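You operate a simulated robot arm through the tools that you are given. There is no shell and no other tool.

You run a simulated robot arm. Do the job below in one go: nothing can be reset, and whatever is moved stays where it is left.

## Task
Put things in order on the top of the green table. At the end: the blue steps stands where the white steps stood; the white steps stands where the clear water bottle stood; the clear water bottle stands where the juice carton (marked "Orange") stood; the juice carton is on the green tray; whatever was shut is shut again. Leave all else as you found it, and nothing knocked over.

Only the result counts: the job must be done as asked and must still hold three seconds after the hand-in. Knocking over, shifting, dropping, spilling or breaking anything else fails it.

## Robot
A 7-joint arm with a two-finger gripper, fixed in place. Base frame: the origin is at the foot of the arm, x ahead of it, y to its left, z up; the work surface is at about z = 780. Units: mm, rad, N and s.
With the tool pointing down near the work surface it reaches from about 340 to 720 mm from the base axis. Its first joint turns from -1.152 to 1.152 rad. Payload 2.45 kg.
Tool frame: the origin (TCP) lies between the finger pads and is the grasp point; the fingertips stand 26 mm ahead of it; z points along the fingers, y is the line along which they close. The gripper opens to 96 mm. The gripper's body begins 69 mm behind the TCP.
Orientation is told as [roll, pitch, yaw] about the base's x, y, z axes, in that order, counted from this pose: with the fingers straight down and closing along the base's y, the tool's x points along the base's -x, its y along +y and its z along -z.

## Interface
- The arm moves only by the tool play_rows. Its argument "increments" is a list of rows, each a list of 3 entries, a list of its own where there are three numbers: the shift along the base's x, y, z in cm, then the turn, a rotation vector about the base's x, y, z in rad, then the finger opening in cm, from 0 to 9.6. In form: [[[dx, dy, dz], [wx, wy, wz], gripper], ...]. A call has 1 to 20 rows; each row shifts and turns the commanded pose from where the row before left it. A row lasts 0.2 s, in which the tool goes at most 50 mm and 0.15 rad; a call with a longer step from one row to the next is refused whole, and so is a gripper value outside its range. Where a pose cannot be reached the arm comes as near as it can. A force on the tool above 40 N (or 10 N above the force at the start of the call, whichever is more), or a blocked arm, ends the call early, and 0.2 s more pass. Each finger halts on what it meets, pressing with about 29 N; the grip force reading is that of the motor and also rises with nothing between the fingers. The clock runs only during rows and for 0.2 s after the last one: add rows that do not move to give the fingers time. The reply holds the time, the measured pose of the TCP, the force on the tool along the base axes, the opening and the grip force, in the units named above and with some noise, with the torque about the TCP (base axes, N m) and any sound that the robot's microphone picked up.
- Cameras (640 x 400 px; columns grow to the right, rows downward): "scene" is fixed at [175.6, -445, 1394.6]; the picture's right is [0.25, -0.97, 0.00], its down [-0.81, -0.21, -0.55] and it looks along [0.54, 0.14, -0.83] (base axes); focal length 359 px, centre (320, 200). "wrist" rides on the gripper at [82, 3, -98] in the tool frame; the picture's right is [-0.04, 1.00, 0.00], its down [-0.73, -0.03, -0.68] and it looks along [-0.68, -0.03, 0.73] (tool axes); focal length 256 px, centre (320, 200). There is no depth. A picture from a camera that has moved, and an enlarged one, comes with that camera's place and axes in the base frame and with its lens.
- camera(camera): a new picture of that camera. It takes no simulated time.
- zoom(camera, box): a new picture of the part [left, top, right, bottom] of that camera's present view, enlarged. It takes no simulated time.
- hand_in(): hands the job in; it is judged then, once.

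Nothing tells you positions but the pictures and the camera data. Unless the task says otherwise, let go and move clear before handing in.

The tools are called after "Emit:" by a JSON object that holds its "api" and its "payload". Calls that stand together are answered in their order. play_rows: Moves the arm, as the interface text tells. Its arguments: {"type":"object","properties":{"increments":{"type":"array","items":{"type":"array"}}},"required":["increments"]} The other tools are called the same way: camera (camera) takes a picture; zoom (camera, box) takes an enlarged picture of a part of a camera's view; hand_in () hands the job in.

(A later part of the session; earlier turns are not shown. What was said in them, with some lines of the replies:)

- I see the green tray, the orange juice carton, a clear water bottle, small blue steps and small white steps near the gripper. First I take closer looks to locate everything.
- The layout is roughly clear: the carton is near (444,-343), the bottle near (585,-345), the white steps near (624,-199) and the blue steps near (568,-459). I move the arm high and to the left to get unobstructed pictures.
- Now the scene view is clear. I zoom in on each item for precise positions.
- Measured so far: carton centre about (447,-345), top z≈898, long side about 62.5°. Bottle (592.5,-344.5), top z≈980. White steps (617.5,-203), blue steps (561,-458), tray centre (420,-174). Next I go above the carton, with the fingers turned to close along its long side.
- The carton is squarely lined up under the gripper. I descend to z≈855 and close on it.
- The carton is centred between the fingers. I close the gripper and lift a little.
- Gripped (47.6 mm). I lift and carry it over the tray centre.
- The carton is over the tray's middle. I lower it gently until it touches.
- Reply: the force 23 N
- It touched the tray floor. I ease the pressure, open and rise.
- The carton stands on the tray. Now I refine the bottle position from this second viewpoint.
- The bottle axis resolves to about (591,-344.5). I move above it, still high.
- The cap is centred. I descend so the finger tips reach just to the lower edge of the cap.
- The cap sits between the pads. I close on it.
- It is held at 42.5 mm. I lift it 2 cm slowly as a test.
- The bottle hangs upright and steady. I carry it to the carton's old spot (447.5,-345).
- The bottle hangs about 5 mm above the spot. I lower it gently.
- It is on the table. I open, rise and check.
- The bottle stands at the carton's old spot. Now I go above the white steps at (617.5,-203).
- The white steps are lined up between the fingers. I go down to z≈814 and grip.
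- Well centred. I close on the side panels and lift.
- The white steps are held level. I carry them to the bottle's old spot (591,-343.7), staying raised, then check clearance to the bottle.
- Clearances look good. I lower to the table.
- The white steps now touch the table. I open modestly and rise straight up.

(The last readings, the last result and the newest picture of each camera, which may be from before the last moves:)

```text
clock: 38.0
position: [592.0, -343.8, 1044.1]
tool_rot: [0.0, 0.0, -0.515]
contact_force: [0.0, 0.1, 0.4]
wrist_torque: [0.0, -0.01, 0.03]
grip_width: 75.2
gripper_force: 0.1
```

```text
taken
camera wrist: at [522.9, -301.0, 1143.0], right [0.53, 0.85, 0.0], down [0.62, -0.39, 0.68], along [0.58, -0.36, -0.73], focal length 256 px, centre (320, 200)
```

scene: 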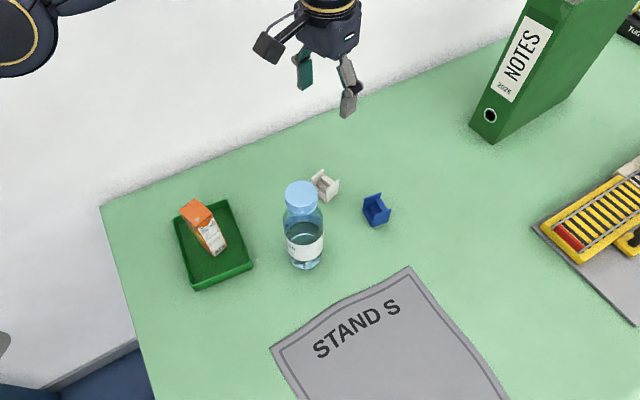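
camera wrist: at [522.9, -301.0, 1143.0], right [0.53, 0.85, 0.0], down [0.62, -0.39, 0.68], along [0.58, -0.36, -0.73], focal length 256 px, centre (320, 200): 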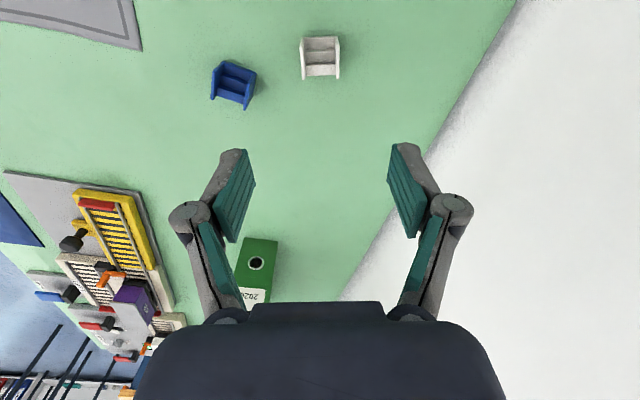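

The white steps stand in place. Next I go over the blue steps at (561,-458) with yaw -0.895.

Emit:
{"api": "play_rows", "payload": {"increments": [[[-0.775, -2.865, 0], [0, 0, -0.095], 8], [[-0.775, -2.865, 0], [0, 0, -0.095], 8], [[-0.775, -2.865, 0], [0, 0, -0.095], 8], [[-0.775, -2.865, 0], [0, 0, -0.095], 8], [[0, 0, -4], [0, 0, 0], 8], [[0, 0, -4], [0, 0, 0], 8], [[0, 0, -4], [0, 0, 0], 8], [[0, 0, 0], [0, 0, 0], 8], [[0, 0, 0], [0, 0, 0], 8]]}}

Emit:
{"api": "camera", "payload": {"camera": "scene"}}

Emit:
{"api": "camera", "payload": {"camera": "wrist"}}

```text
clock: 40.0
position: [534.9, -435.6, 916.0]
tool_rot: [-0.001, 0.001, -0.895]
contact_force: [0.2, 0.1, 0.0]
wrist_torque: [0.03, 0.0, -0.02]
grip_width: 79.9
gripper_force: 0.1
out of reach, approached as far as the arm can: row 2, 3, 4
```

```text
taken
```

scene: 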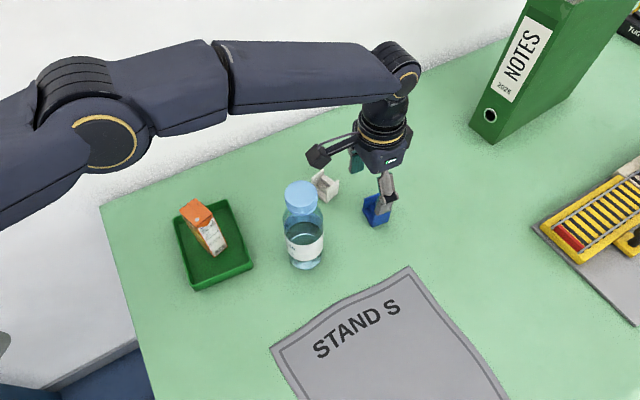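

```text
taken
camera wrist: at [487.6, -368.0, 1014.4], right [0.81, 0.59, 0.0], down [0.44, -0.59, 0.68], along [0.4, -0.55, -0.73], focal length 256 px, centre (320, 200)
```

wrist: 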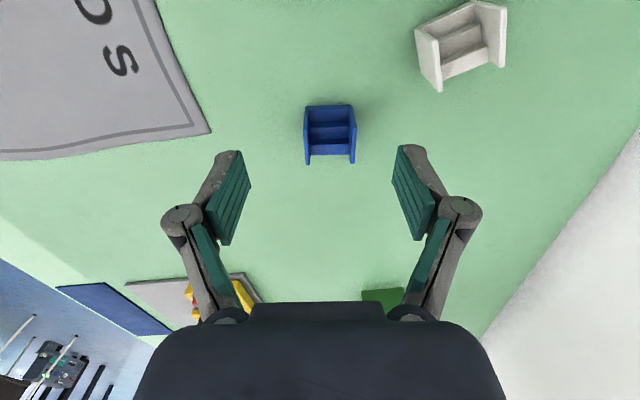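

The blue steps sit at the edge of reach. I grip slightly to their near side, at about (557.8,-452), and move out at this height first.

Emit:
{"api": "play_rows", "payload": {"increments": [[[1.15, -0.82, 0], [0, 0, 0], 8], [[1.14, -0.83, 0], [0, 0, 0], 8], [[0, 0, 0], [0, 0, 0], 8], [[0, 0, 0], [0, 0, 0], 8]]}}

Emit:
{"api": "camera", "payload": {"camera": "scene"}}

Emit:
{"api": "camera", "payload": {"camera": "wrist"}}

```text
clock: 41.0
position: [547.8, -441.8, 917.5]
tool_rot: [-0.001, 0.001, -0.896]
contact_force: [0.5, -0.5, 0.2]
wrist_torque: [-0.02, -0.01, -0.01]
grip_width: 80.0
gripper_force: 0.1
out of reach, approached as far as the arm can: row 2
```

```text
taken
```

scene: 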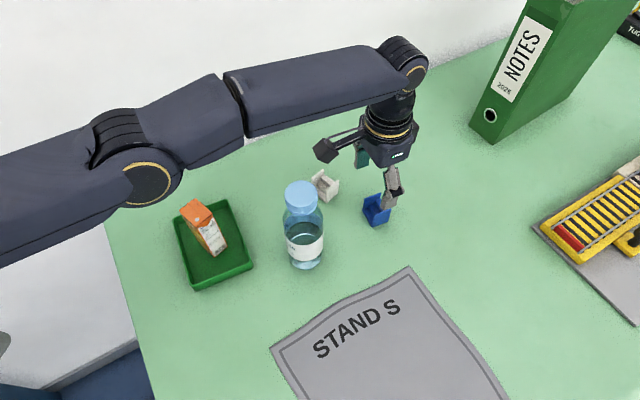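

```text
taken
camera wrist: at [499.8, -375.1, 1014.6], right [0.81, 0.59, 0.0], down [0.44, -0.59, 0.68], along [0.4, -0.55, -0.73], focal length 256 px, centre (320, 200)
```

wrist: 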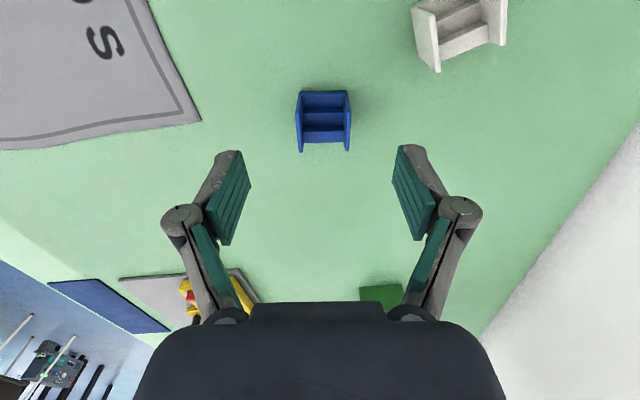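

It stopped at a radius of 704. I lower to z≈877 (tips above the steps) and try outward again, since reach may be greater lower down.

Emit:
{"api": "play_rows", "payload": {"increments": [[[0, 0, -2], [0, 0, 0], 8], [[0, 0, -2], [0, 0, 0], 8], [[0.8, -0.8, 0], [0, 0, 0], 8], [[0, 0, 0], [0, 0, 0], 8], [[0, 0, 0], [0, 0, 0], 8]]}}

Emit:
{"api": "camera", "payload": {"camera": "scene"}}

```text
clock: 42.2
position: [547.8, -442.0, 876.9]
tool_rot: [0.0, 0.0, -0.894]
contact_force: [0.4, 0.4, 0.3]
wrist_torque: [-0.06, -0.01, -0.01]
grip_width: 79.7
gripper_force: 0.1
out of reach, approached as far as the arm can: row 3
```

```text
taken
```

scene: 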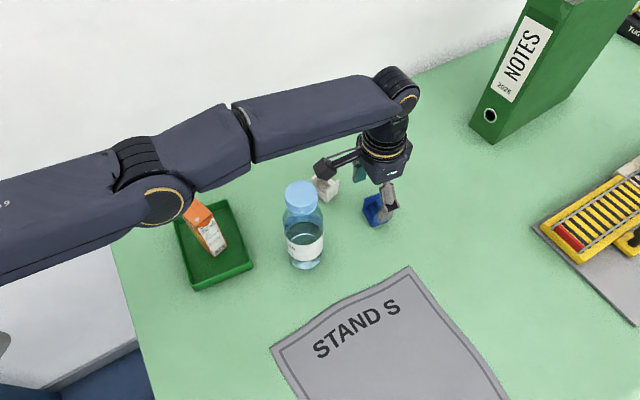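

The arm is fully stretched at r≈704, and leaning the tool outward would bring the camera housing close to the bottle. I rise, pull in a little and try turning the gripper half round, so the camera is on the far side.

Emit:
{"api": "play_rows", "payload": {"increments": [[[-0.6, 0.5, 3.5], [0, 0, 0], 8], [[-0.6, 0.5, 4], [0, 0, 0], 8], [[-0.6, 0.5, 4], [0, 0, 0], 8], [[-0.6, 0.5, 4], [0, 0, 0], 8], [[-0.6, 0.5, 2], [0, 0, 0], 8], [[0, 0, 0], [0, 0, 0.15], 8], [[0, 0, 0], [0, 0, 0.15], 8], [[0, 0, 0], [0, 0, 0.15], 8], [[0, 0, 0], [0, 0, 0.15], 8], [[0, 0, 0], [0, 0, 0.15], 8], [[0, 0, 0], [0, 0, 0.15], 8], [[0, 0, 0], [0, 0, 0.15], 8], [[0, 0, 0], [0, 0, 0.15], 8], [[0, 0, 0], [0, 0, 0.15], 8], [[0, 0, 0], [0, 0, 0.15], 8], [[0, 0, 0], [0, 0, 0], 8]]}}

```text
clock: 45.6
position: [518.0, -415.8, 1052.5]
tool_rot: [0.001, -0.001, 0.607]
contact_force: [-0.3, 0.8, 0.4]
wrist_torque: [0.03, -0.03, 0.01]
grip_width: 79.9
gripper_force: 0.2
```

Emit:
{"api": "play_rows", "payload": {"increments": [[[0, 0, 0], [0, 0, 0.15], 8], [[0, 0, 0], [0, 0, 0.15], 8], [[0, 0, 0], [0, 0, 0.15], 8], [[0, 0, 0], [0, 0, 0.15], 8], [[0, 0, 0], [0, 0, 0.15], 8], [[0, 0, 0], [0, 0, 0.15], 8], [[0, 0, 0], [0, 0, 0.15], 8], [[0, 0, 0], [0, 0, 0.15], 8], [[0, 0, 0], [0, 0, 0.15], 8], [[0, 0, 0], [0, 0, 0.15], 8], [[0, 0, 0], [0, 0, 0.14], 8], [[0, 0, 0], [0, 0, 0], 8]]}}

Emit:
{"api": "camera", "payload": {"camera": "scene"}}

Emit:
{"api": "camera", "payload": {"camera": "wrist"}}

```text
clock: 48.2
position: [518.0, -416.5, 1053.4]
tool_rot: [0.0, -0.001, 2.243]
contact_force: [0.3, 0.2, 0.6]
wrist_torque: [-0.01, 0.04, -0.04]
grip_width: 80.3
gripper_force: 0.1
```

```text
taken
```

scene: 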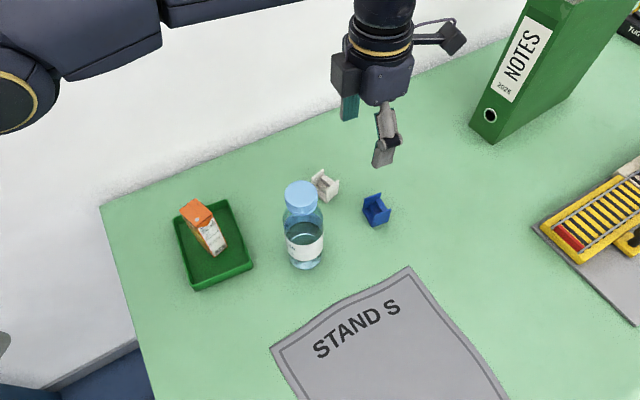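

```text
taken
camera wrist: at [566.5, -481.6, 1150.5], right [-0.81, -0.59, 0.0], down [-0.43, 0.59, 0.68], along [-0.4, 0.55, -0.73], focal length 256 px, centre (320, 200)
```

wrist: 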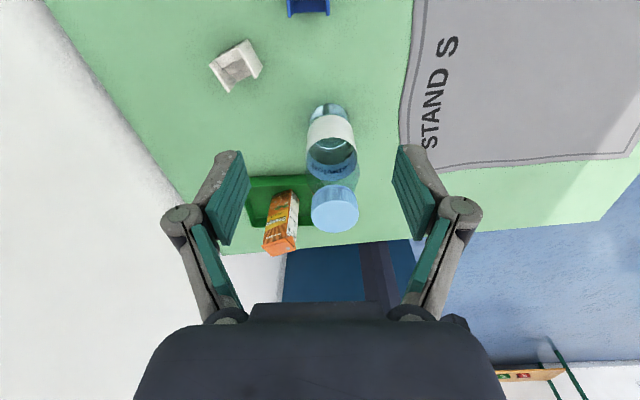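

The half turn worked and the camera now sits on the outer side. I tilt the fingers 0.3 rad outward about their closing axis, move over the blue steps and come partway down.

Emit:
{"api": "play_rows", "payload": {"increments": [[[0, 0, 0], [-0.117, -0.0938, 0], 8], [[0, 0, 0], [-0.117, -0.0938, 0], 8], [[2.16, -2.04, 0], [0, 0, 0], 8], [[2.16, -2.04, 0], [0, 0, 0], 8], [[0, 0, -4], [0, 0, 0], 8], [[0, 0, -4], [0, 0, 0], 8], [[0, 0, -4], [0, 0, 0], 8], [[0, 0, -3], [0, 0, 0], 8], [[0, 0, 0], [0, 0, 0], 8]]}}

Emit:
{"api": "camera", "payload": {"camera": "scene"}}

Emit:
{"api": "camera", "payload": {"camera": "wrist"}}

```text
clock: 50.2
position: [560.2, -457.3, 903.4]
tool_rot: [-0.001, 0.3, 2.242]
contact_force: [0.3, 0.4, 0.4]
wrist_torque: [0.01, -0.01, 0.01]
grip_width: 80.0
gripper_force: 0.1
```

```text
taken
```

scene: 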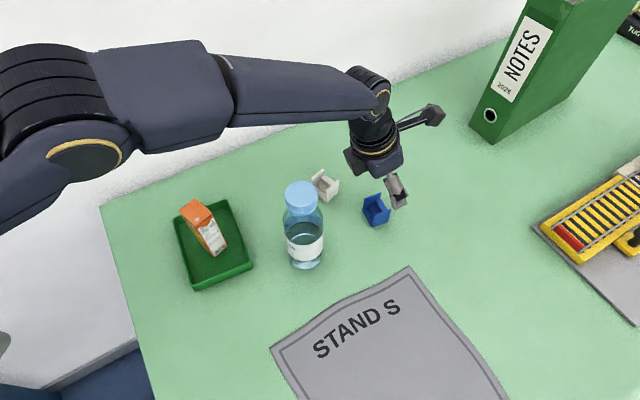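

```text
taken
camera wrist: at [588.8, -496.9, 1019.7], right [-0.81, -0.59, -0.01], down [-0.54, 0.72, 0.43], along [-0.25, 0.35, -0.9], focal length 256 px, centre (320, 200)
```

wrist: 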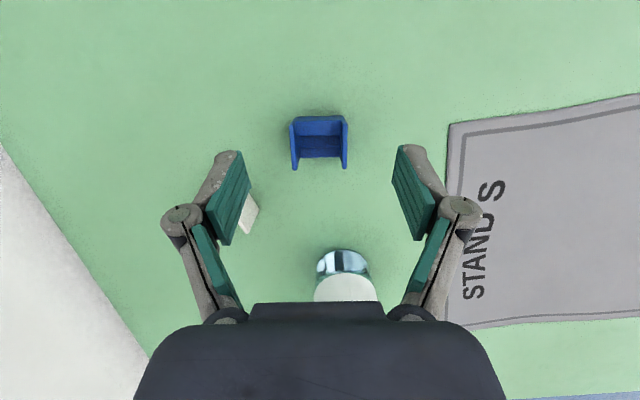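

The blue steps are centred between the fingers. I descend to z≈817.

Emit:
{"api": "play_rows", "payload": {"increments": [[[0.1, 0.05, -3.5], [0, 0, 0], 8], [[0, 0, -3], [0, 0, 0], 8], [[0, 0, -1.4], [0, 0, 0], 8], [[0, 0, -0.7], [0, 0, 0], 8], [[0, 0, 0], [0, 0, 0], 8]]}}

Emit:
{"api": "camera", "payload": {"camera": "scene"}}

Emit:
{"api": "camera", "payload": {"camera": "wrist"}}

```text
clock: 51.4
position: [561.9, -457.0, 817.6]
tool_rot: [-0.002, 0.301, 2.243]
contact_force: [0.4, -1.2, -0.3]
wrist_torque: [-0.01, -0.01, 0.01]
grip_width: 80.1
gripper_force: 0.0
```

```text
taken
```

scene: 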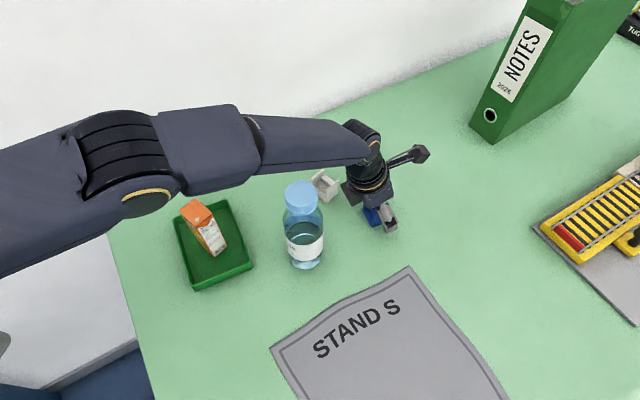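

```text
taken
camera wrist: at [590.4, -496.8, 933.7], right [-0.81, -0.59, -0.01], down [-0.54, 0.72, 0.43], along [-0.25, 0.35, -0.9], focal length 256 px, centre (320, 200)
```

wrist: 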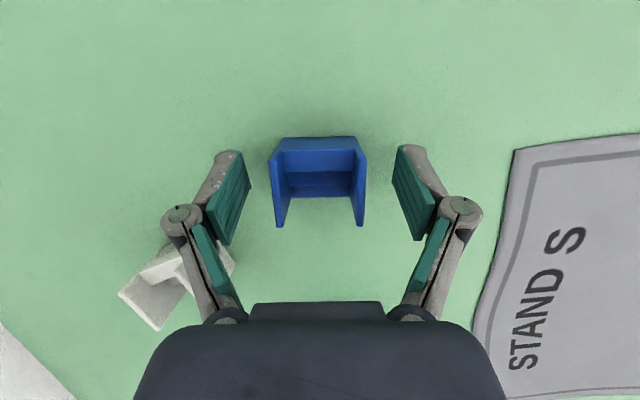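

Good fit, with the bottle and white steps clear. I close and lift slightly.

Emit:
{"api": "play_rows", "payload": {"increments": [[[0, 0, 0], [0, 0, 0], 6], [[0, 0, 0], [0, 0, 0], 4.5], [[0, 0, 0], [0, 0, 0], 3], [[0, 0, 0], [0, 0, 0], 3], [[0, 0, 0], [0, 0, 0], 3]]}}

Emit:
{"api": "play_rows", "payload": {"increments": [[[0, 0, 1.5], [0, 0, 0], 3], [[0, 0, 3.5], [0, 0, 0], 3], [[0, 0, 4], [0, 0, 0], 3], [[0, 0, 4], [0, 0, 0], 3], [[0, 0, 0], [0, 0, 0], 3]]}}

Emit:
{"api": "camera", "payload": {"camera": "scene"}}

Emit:
{"api": "camera", "payload": {"camera": "wrist"}}

```text
clock: 52.6
position: [561.9, -457.7, 817.4]
tool_rot: [0.0, 0.301, 2.242]
contact_force: [-0.3, 0.5, 1.2]
wrist_torque: [0.02, -0.02, 0.0]
grip_width: 43.4
gripper_force: 29.0
```

```text
clock: 53.8
position: [561.6, -456.5, 946.5]
tool_rot: [-0.002, 0.3, 2.244]
contact_force: [-0.5, 0.3, -0.1]
wrist_torque: [0.0, -0.03, 0.0]
grip_width: 43.2
gripper_force: 28.2
```

```text
taken
```

scene: 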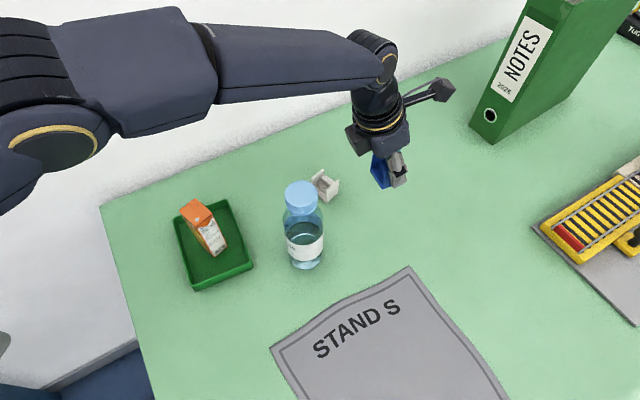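

```text
taken
camera wrist: at [590.0, -496.7, 1063.8], right [-0.81, -0.59, -0.01], down [-0.54, 0.72, 0.43], along [-0.25, 0.36, -0.9], focal length 256 px, centre (320, 200)
```

wrist: 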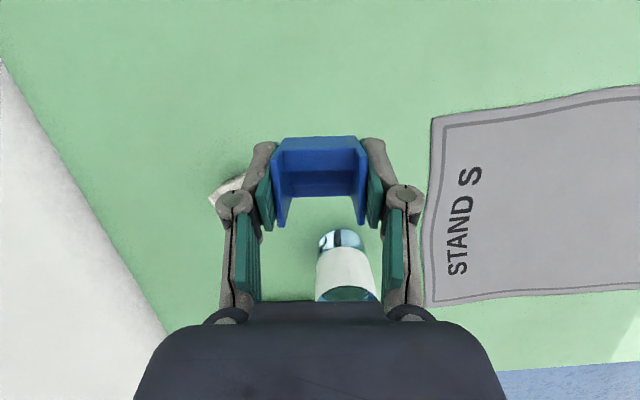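

The blue steps are held. I carry them over to the white steps' old spot, turning +0.38 rad so they face the way the white ones did.

Emit:
{"api": "play_rows", "payload": {"increments": [[[0, 0, 1.5], [0, 0, 0], 3], [[0.7, 3.2, 0], [0, 0, 0.05], 3], [[0.938, 4.242, 0], [0, 0, 0.066], 3], [[0.938, 4.242, 0], [0, 0, 0.066], 3], [[0.938, 4.242, 0], [0, 0, 0.066], 3], [[0.938, 4.242, 0], [0, 0, 0.066], 3], [[0.938, 4.242, 0], [0, 0, 0.066], 3], [[0.24, 1.04, 0], [0, 0, 0], 3], [[0, 0, -4], [0, 0, 0], 3], [[0, 0, -4], [0, 0, 0], 3], [[0, 0, -3], [0, 0, 0], 3], [[0, 0, 0], [0, 0, 0], 3]]}}

Emit:
{"api": "camera", "payload": {"camera": "scene"}}

Emit:
{"api": "camera", "payload": {"camera": "wrist"}}

```text
clock: 56.4
position: [618.9, -203.4, 851.8]
tool_rot: [0.0, 0.299, 2.622]
contact_force: [0.9, -0.1, 0.1]
wrist_torque: [0.01, 0.01, 0.0]
grip_width: 43.2
gripper_force: 28.9
```

```text
taken
```

scene: 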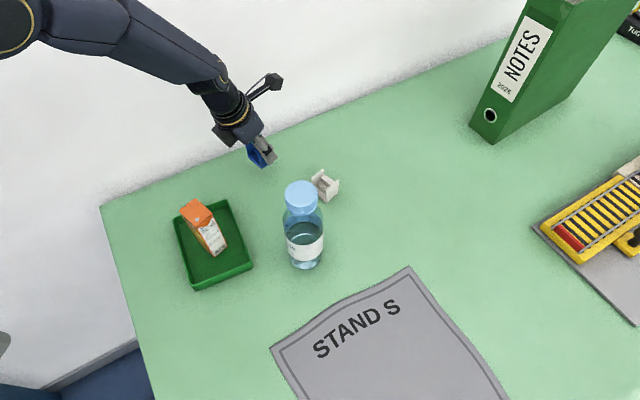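

```text
taken
camera wrist: at [660.1, -229.3, 969.1], right [-0.53, -0.85, -0.01], down [-0.77, 0.47, 0.43], along [-0.36, 0.24, -0.9], focal length 256 px, centre (320, 200)
```

wrist: 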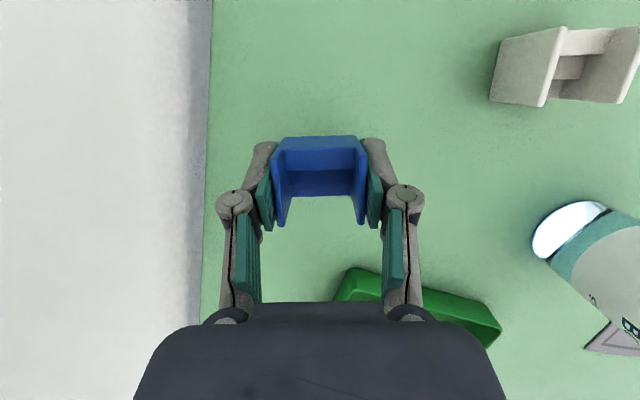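

Everything is clear. I lower to the table in small steps.

Emit:
{"api": "play_rows", "payload": {"increments": [[[-0.08, 0.05, -2], [0, 0, 0], 3], [[0, 0, -0.8], [0, 0, 0], 3], [[0, 0, -0.4], [0, 0, 0], 3], [[0, 0, 0], [0, 0, 0], 3]]}}

Emit:
{"api": "play_rows", "payload": {"increments": [[[0, 0, -0.1], [0, 0, 0], 3], [[0, 0, 0], [0, 0, 0], 3]]}}

Emit:
{"api": "play_rows", "payload": {"increments": [[[0, 0, -0.1], [0, 0, 0], 3], [[0, 0, 0], [0, 0, 0], 3]]}}

```text
clock: 57.4
position: [617.8, -202.4, 818.3]
tool_rot: [-0.003, 0.301, 2.623]
contact_force: [0.0, -0.3, -0.3]
wrist_torque: [0.04, 0.0, 0.01]
grip_width: 42.9
gripper_force: 28.7
```

```text
clock: 58.0
position: [617.1, -201.2, 820.1]
tool_rot: [-0.002, 0.301, 2.621]
contact_force: [0.7, -0.1, -0.6]
wrist_torque: [0.01, 0.02, -0.02]
grip_width: 42.8
gripper_force: 28.9
```

```text
clock: 58.6
position: [617.9, -203.1, 817.7]
tool_rot: [-0.002, 0.299, 2.624]
contact_force: [-0.8, -0.2, -0.1]
wrist_torque: [0.0, -0.01, 0.0]
grip_width: 42.7
gripper_force: 29.3
```

Emit:
{"api": "play_rows", "payload": {"increments": [[[0, 0, -0.1], [0, 0, 0], 3], [[0, 0, 0], [0, 0, 0], 3]]}}

```text
clock: 59.2
position: [617.5, -202.1, 817.5]
tool_rot: [-0.001, 0.3, 2.623]
contact_force: [-0.4, 0.1, -0.7]
wrist_torque: [0.0, 0.01, 0.02]
grip_width: 43.0
gripper_force: 29.3
```

Emit:
{"api": "play_rows", "payload": {"increments": [[[0, 0, -0.1], [0, 0, 0], 3], [[0, 0, 0], [0, 0, 0], 3]]}}

Emit:
{"api": "zoom", "payload": {"camera": "scene", "box": [210, 120, 320, 200]}}

```text
clock: 59.8
position: [619.5, -202.6, 815.6]
tool_rot: [-0.002, 0.303, 2.623]
contact_force: [-2.3, 2.2, 9.2]
wrist_torque: [0.09, 0.17, 0.0]
grip_width: 43.0
gripper_force: 29.1
```

```text
5.00 times, centred on (265, 160) of scene
camera zoom: at [175.4, -444.9, 1394.7], right [0.25, -0.97, 0.0], down [-0.81, -0.21, -0.55], along [0.54, 0.14, -0.83], focal length 1796 px, centre (595, 400)
```

zoom: 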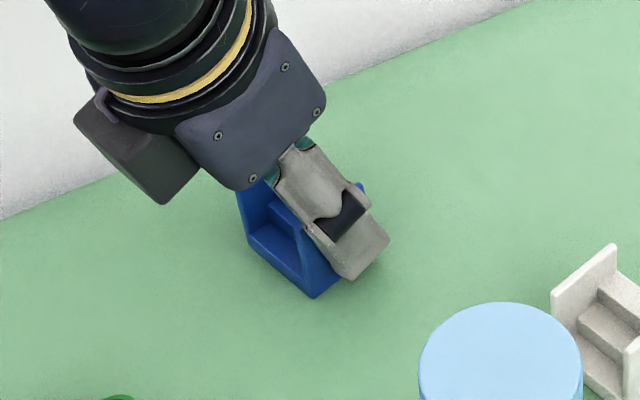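

It touches down flat. I open and rise straight up.

Emit:
{"api": "play_rows", "payload": {"increments": [[[0, 0, 0], [0, 0, 0], 4.6], [[0, 0, 0], [0, 0, 0], 5.5], [[0, 0, 0], [0, 0, 0], 7], [[0, 0, 0], [0, 0, 0], 8], [[0, 0, 0], [0, 0, 0], 8], [[0, 0, 2], [0, 0, 0], 8], [[0, 0, 4], [0, 0, 0], 8], [[0, 0, 4.5], [0, 0, 0], 8], [[0, 0, 4.5], [0, 0, 0], 8], [[0, 0, 4.5], [0, 0, 0], 8], [[0, 0, 4.5], [0, 0, 0], 8], [[-3, 3, 2], [0, 0, 0], 8], [[-3, 3, 0], [0, 0, 0], 8], [[-3, 3, 0], [0, 0, 0], 8], [[-3, 3, 0], [0, 0, 0], 8], [[0, 0, 0], [0, 0, 0], 8]]}}

Emit:
{"api": "camera", "payload": {"camera": "scene"}}

Emit:
{"api": "zoom", "payload": {"camera": "scene", "box": [240, 140, 290, 190]}}

Emit:
{"api": "zoom", "payload": {"camera": "scene", "box": [160, 120, 400, 300]}}

Emit:
{"api": "camera", "payload": {"camera": "wrist"}}

```text
clock: 63.2
position: [497.3, -81.7, 1076.4]
tool_rot: [-0.001, 0.3, 2.622]
contact_force: [0.4, 0.5, 0.4]
wrist_torque: [0.0, 0.04, 0.01]
grip_width: 80.3
gripper_force: 0.1
```

```text
taken
```

scene: 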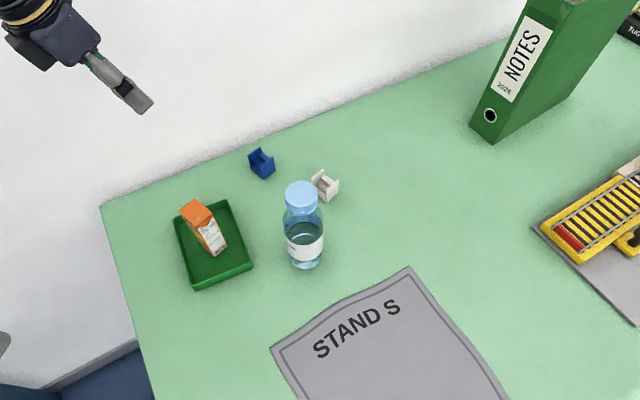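

```text
8.00 times, centred on (265, 165) of scene
camera zoom: at [175.6, -445.0, 1394.6], right [0.25, -0.97, 0.0], down [-0.81, -0.21, -0.55], along [0.54, 0.14, -0.83], focal length 2874 px, centre (760, 480)
```

zoom: 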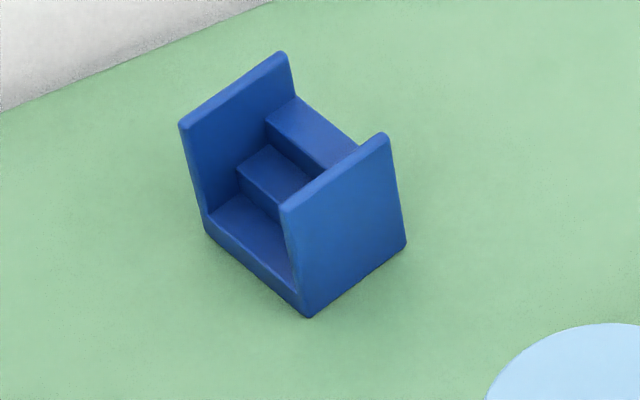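

```text
2.22 times, centred on (280, 210) of scene
camera zoom: at [175.6, -445.0, 1394.6], right [0.25, -0.97, 0.0], down [-0.81, -0.21, -0.55], along [0.54, 0.14, -0.83], focal length 798 px, centre (409, 178)
```

zoom: 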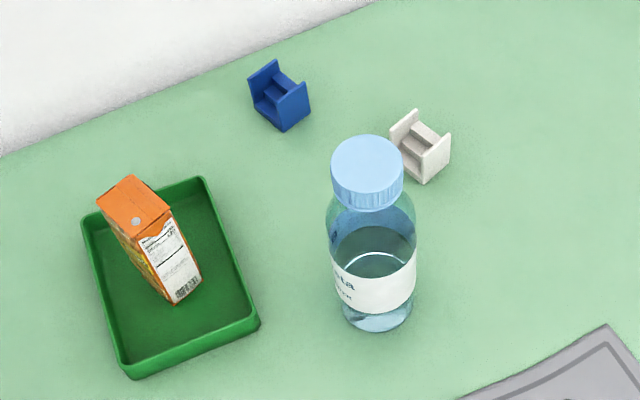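

```text
taken
camera wrist: at [537.9, -108.3, 1193.0], right [-0.53, -0.85, -0.01], down [-0.77, 0.47, 0.43], along [-0.36, 0.24, -0.9], focal length 256 px, centre (320, 200)
```

wrist: 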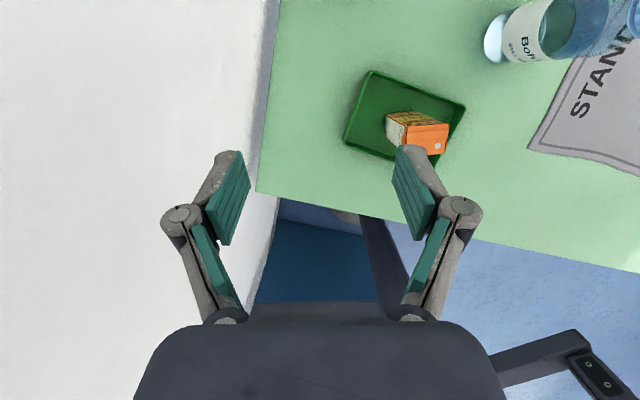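

The blue steps match the white steps' old outline almost exactly. I check the carton and white steps closely before handing in.

Emit:
{"api": "zoom", "payload": {"camera": "scene", "box": [280, 150, 360, 210]}}

Emit:
{"api": "zoom", "payload": {"camera": "scene", "box": [165, 190, 265, 300]}}

Emit:
{"api": "zoom", "payload": {"camera": "scene", "box": [270, 170, 340, 275]}}

```text
6.67 times, centred on (320, 180) of scene
camera zoom: at [175.6, -445.0, 1394.6], right [0.25, -0.97, 0.0], down [-0.81, -0.21, -0.55], along [0.54, 0.14, -0.83], focal length 2395 px, centre (320, 333)
```

zoom: 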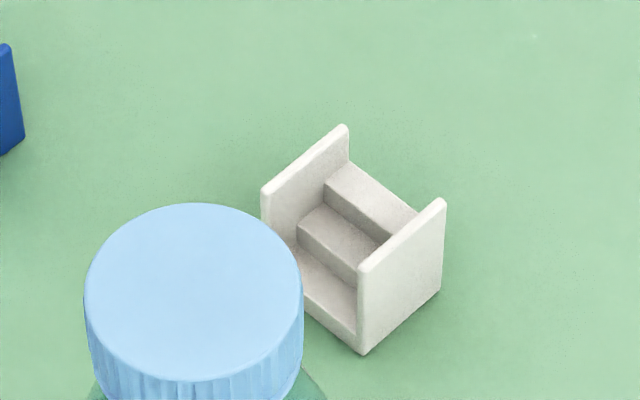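

```text
3.64 times, centred on (215, 245) of scene
camera zoom: at [175.6, -445.0, 1394.6], right [0.25, -0.97, 0.0], down [-0.81, -0.21, -0.55], along [0.54, 0.14, -0.83], focal length 1306 px, centre (702, 36)
```

zoom: 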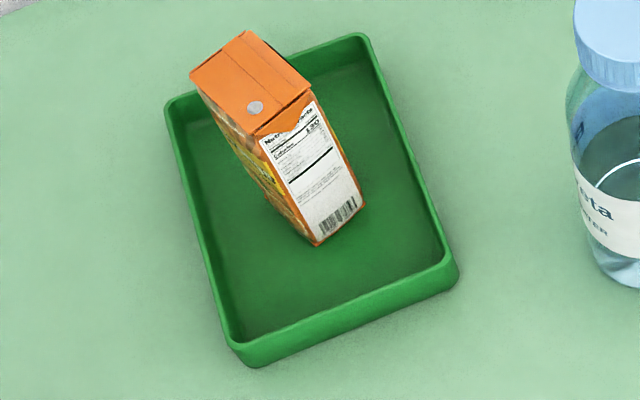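

```text
3.81 times, centred on (305, 222) of scene
camera zoom: at [175.6, -445.0, 1394.6], right [0.25, -0.97, 0.0], down [-0.81, -0.21, -0.55], along [0.54, 0.14, -0.83], focal length 1369 px, centre (377, 114)
```

zoom: 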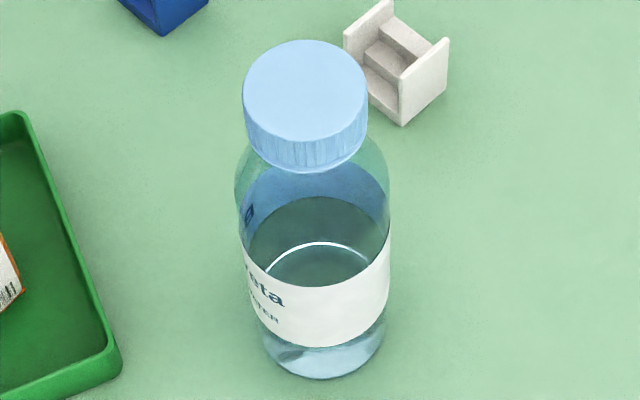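

Everything checks out. The carton stands on the tray, the bottle is where the carton was, the white steps are where the bottle was, and the blue steps are where the white steps were. All are upright and the gripper is clear, so I hand in.

Emit:
{"api": "hand_in", "payload": {}}

```text
The job is handed in.
```

The rearrangement is finished and handed in. In the final pictures everything stands upright and the gripper is open and clear of the objects. I have not had a verdict back beyond the confirmation that it was handed in.

- **Juice carton:** it stands near the middle of the green tray.
- **Water bottle:** it stands where the carton stood, within about 3 mm.
- **White steps:** they stand where the bottle stood, about 3 to 4 mm off sideways.
- **Blue steps:** they stand where the white steps stood, within about 1 mm. I turned them to face the way the white ones did.

I saw nothing shut that needed opening, so there was nothing to close again; the bottle was moved by its cap, which stayed on. I saw no sign that anything else was touched or shifted.
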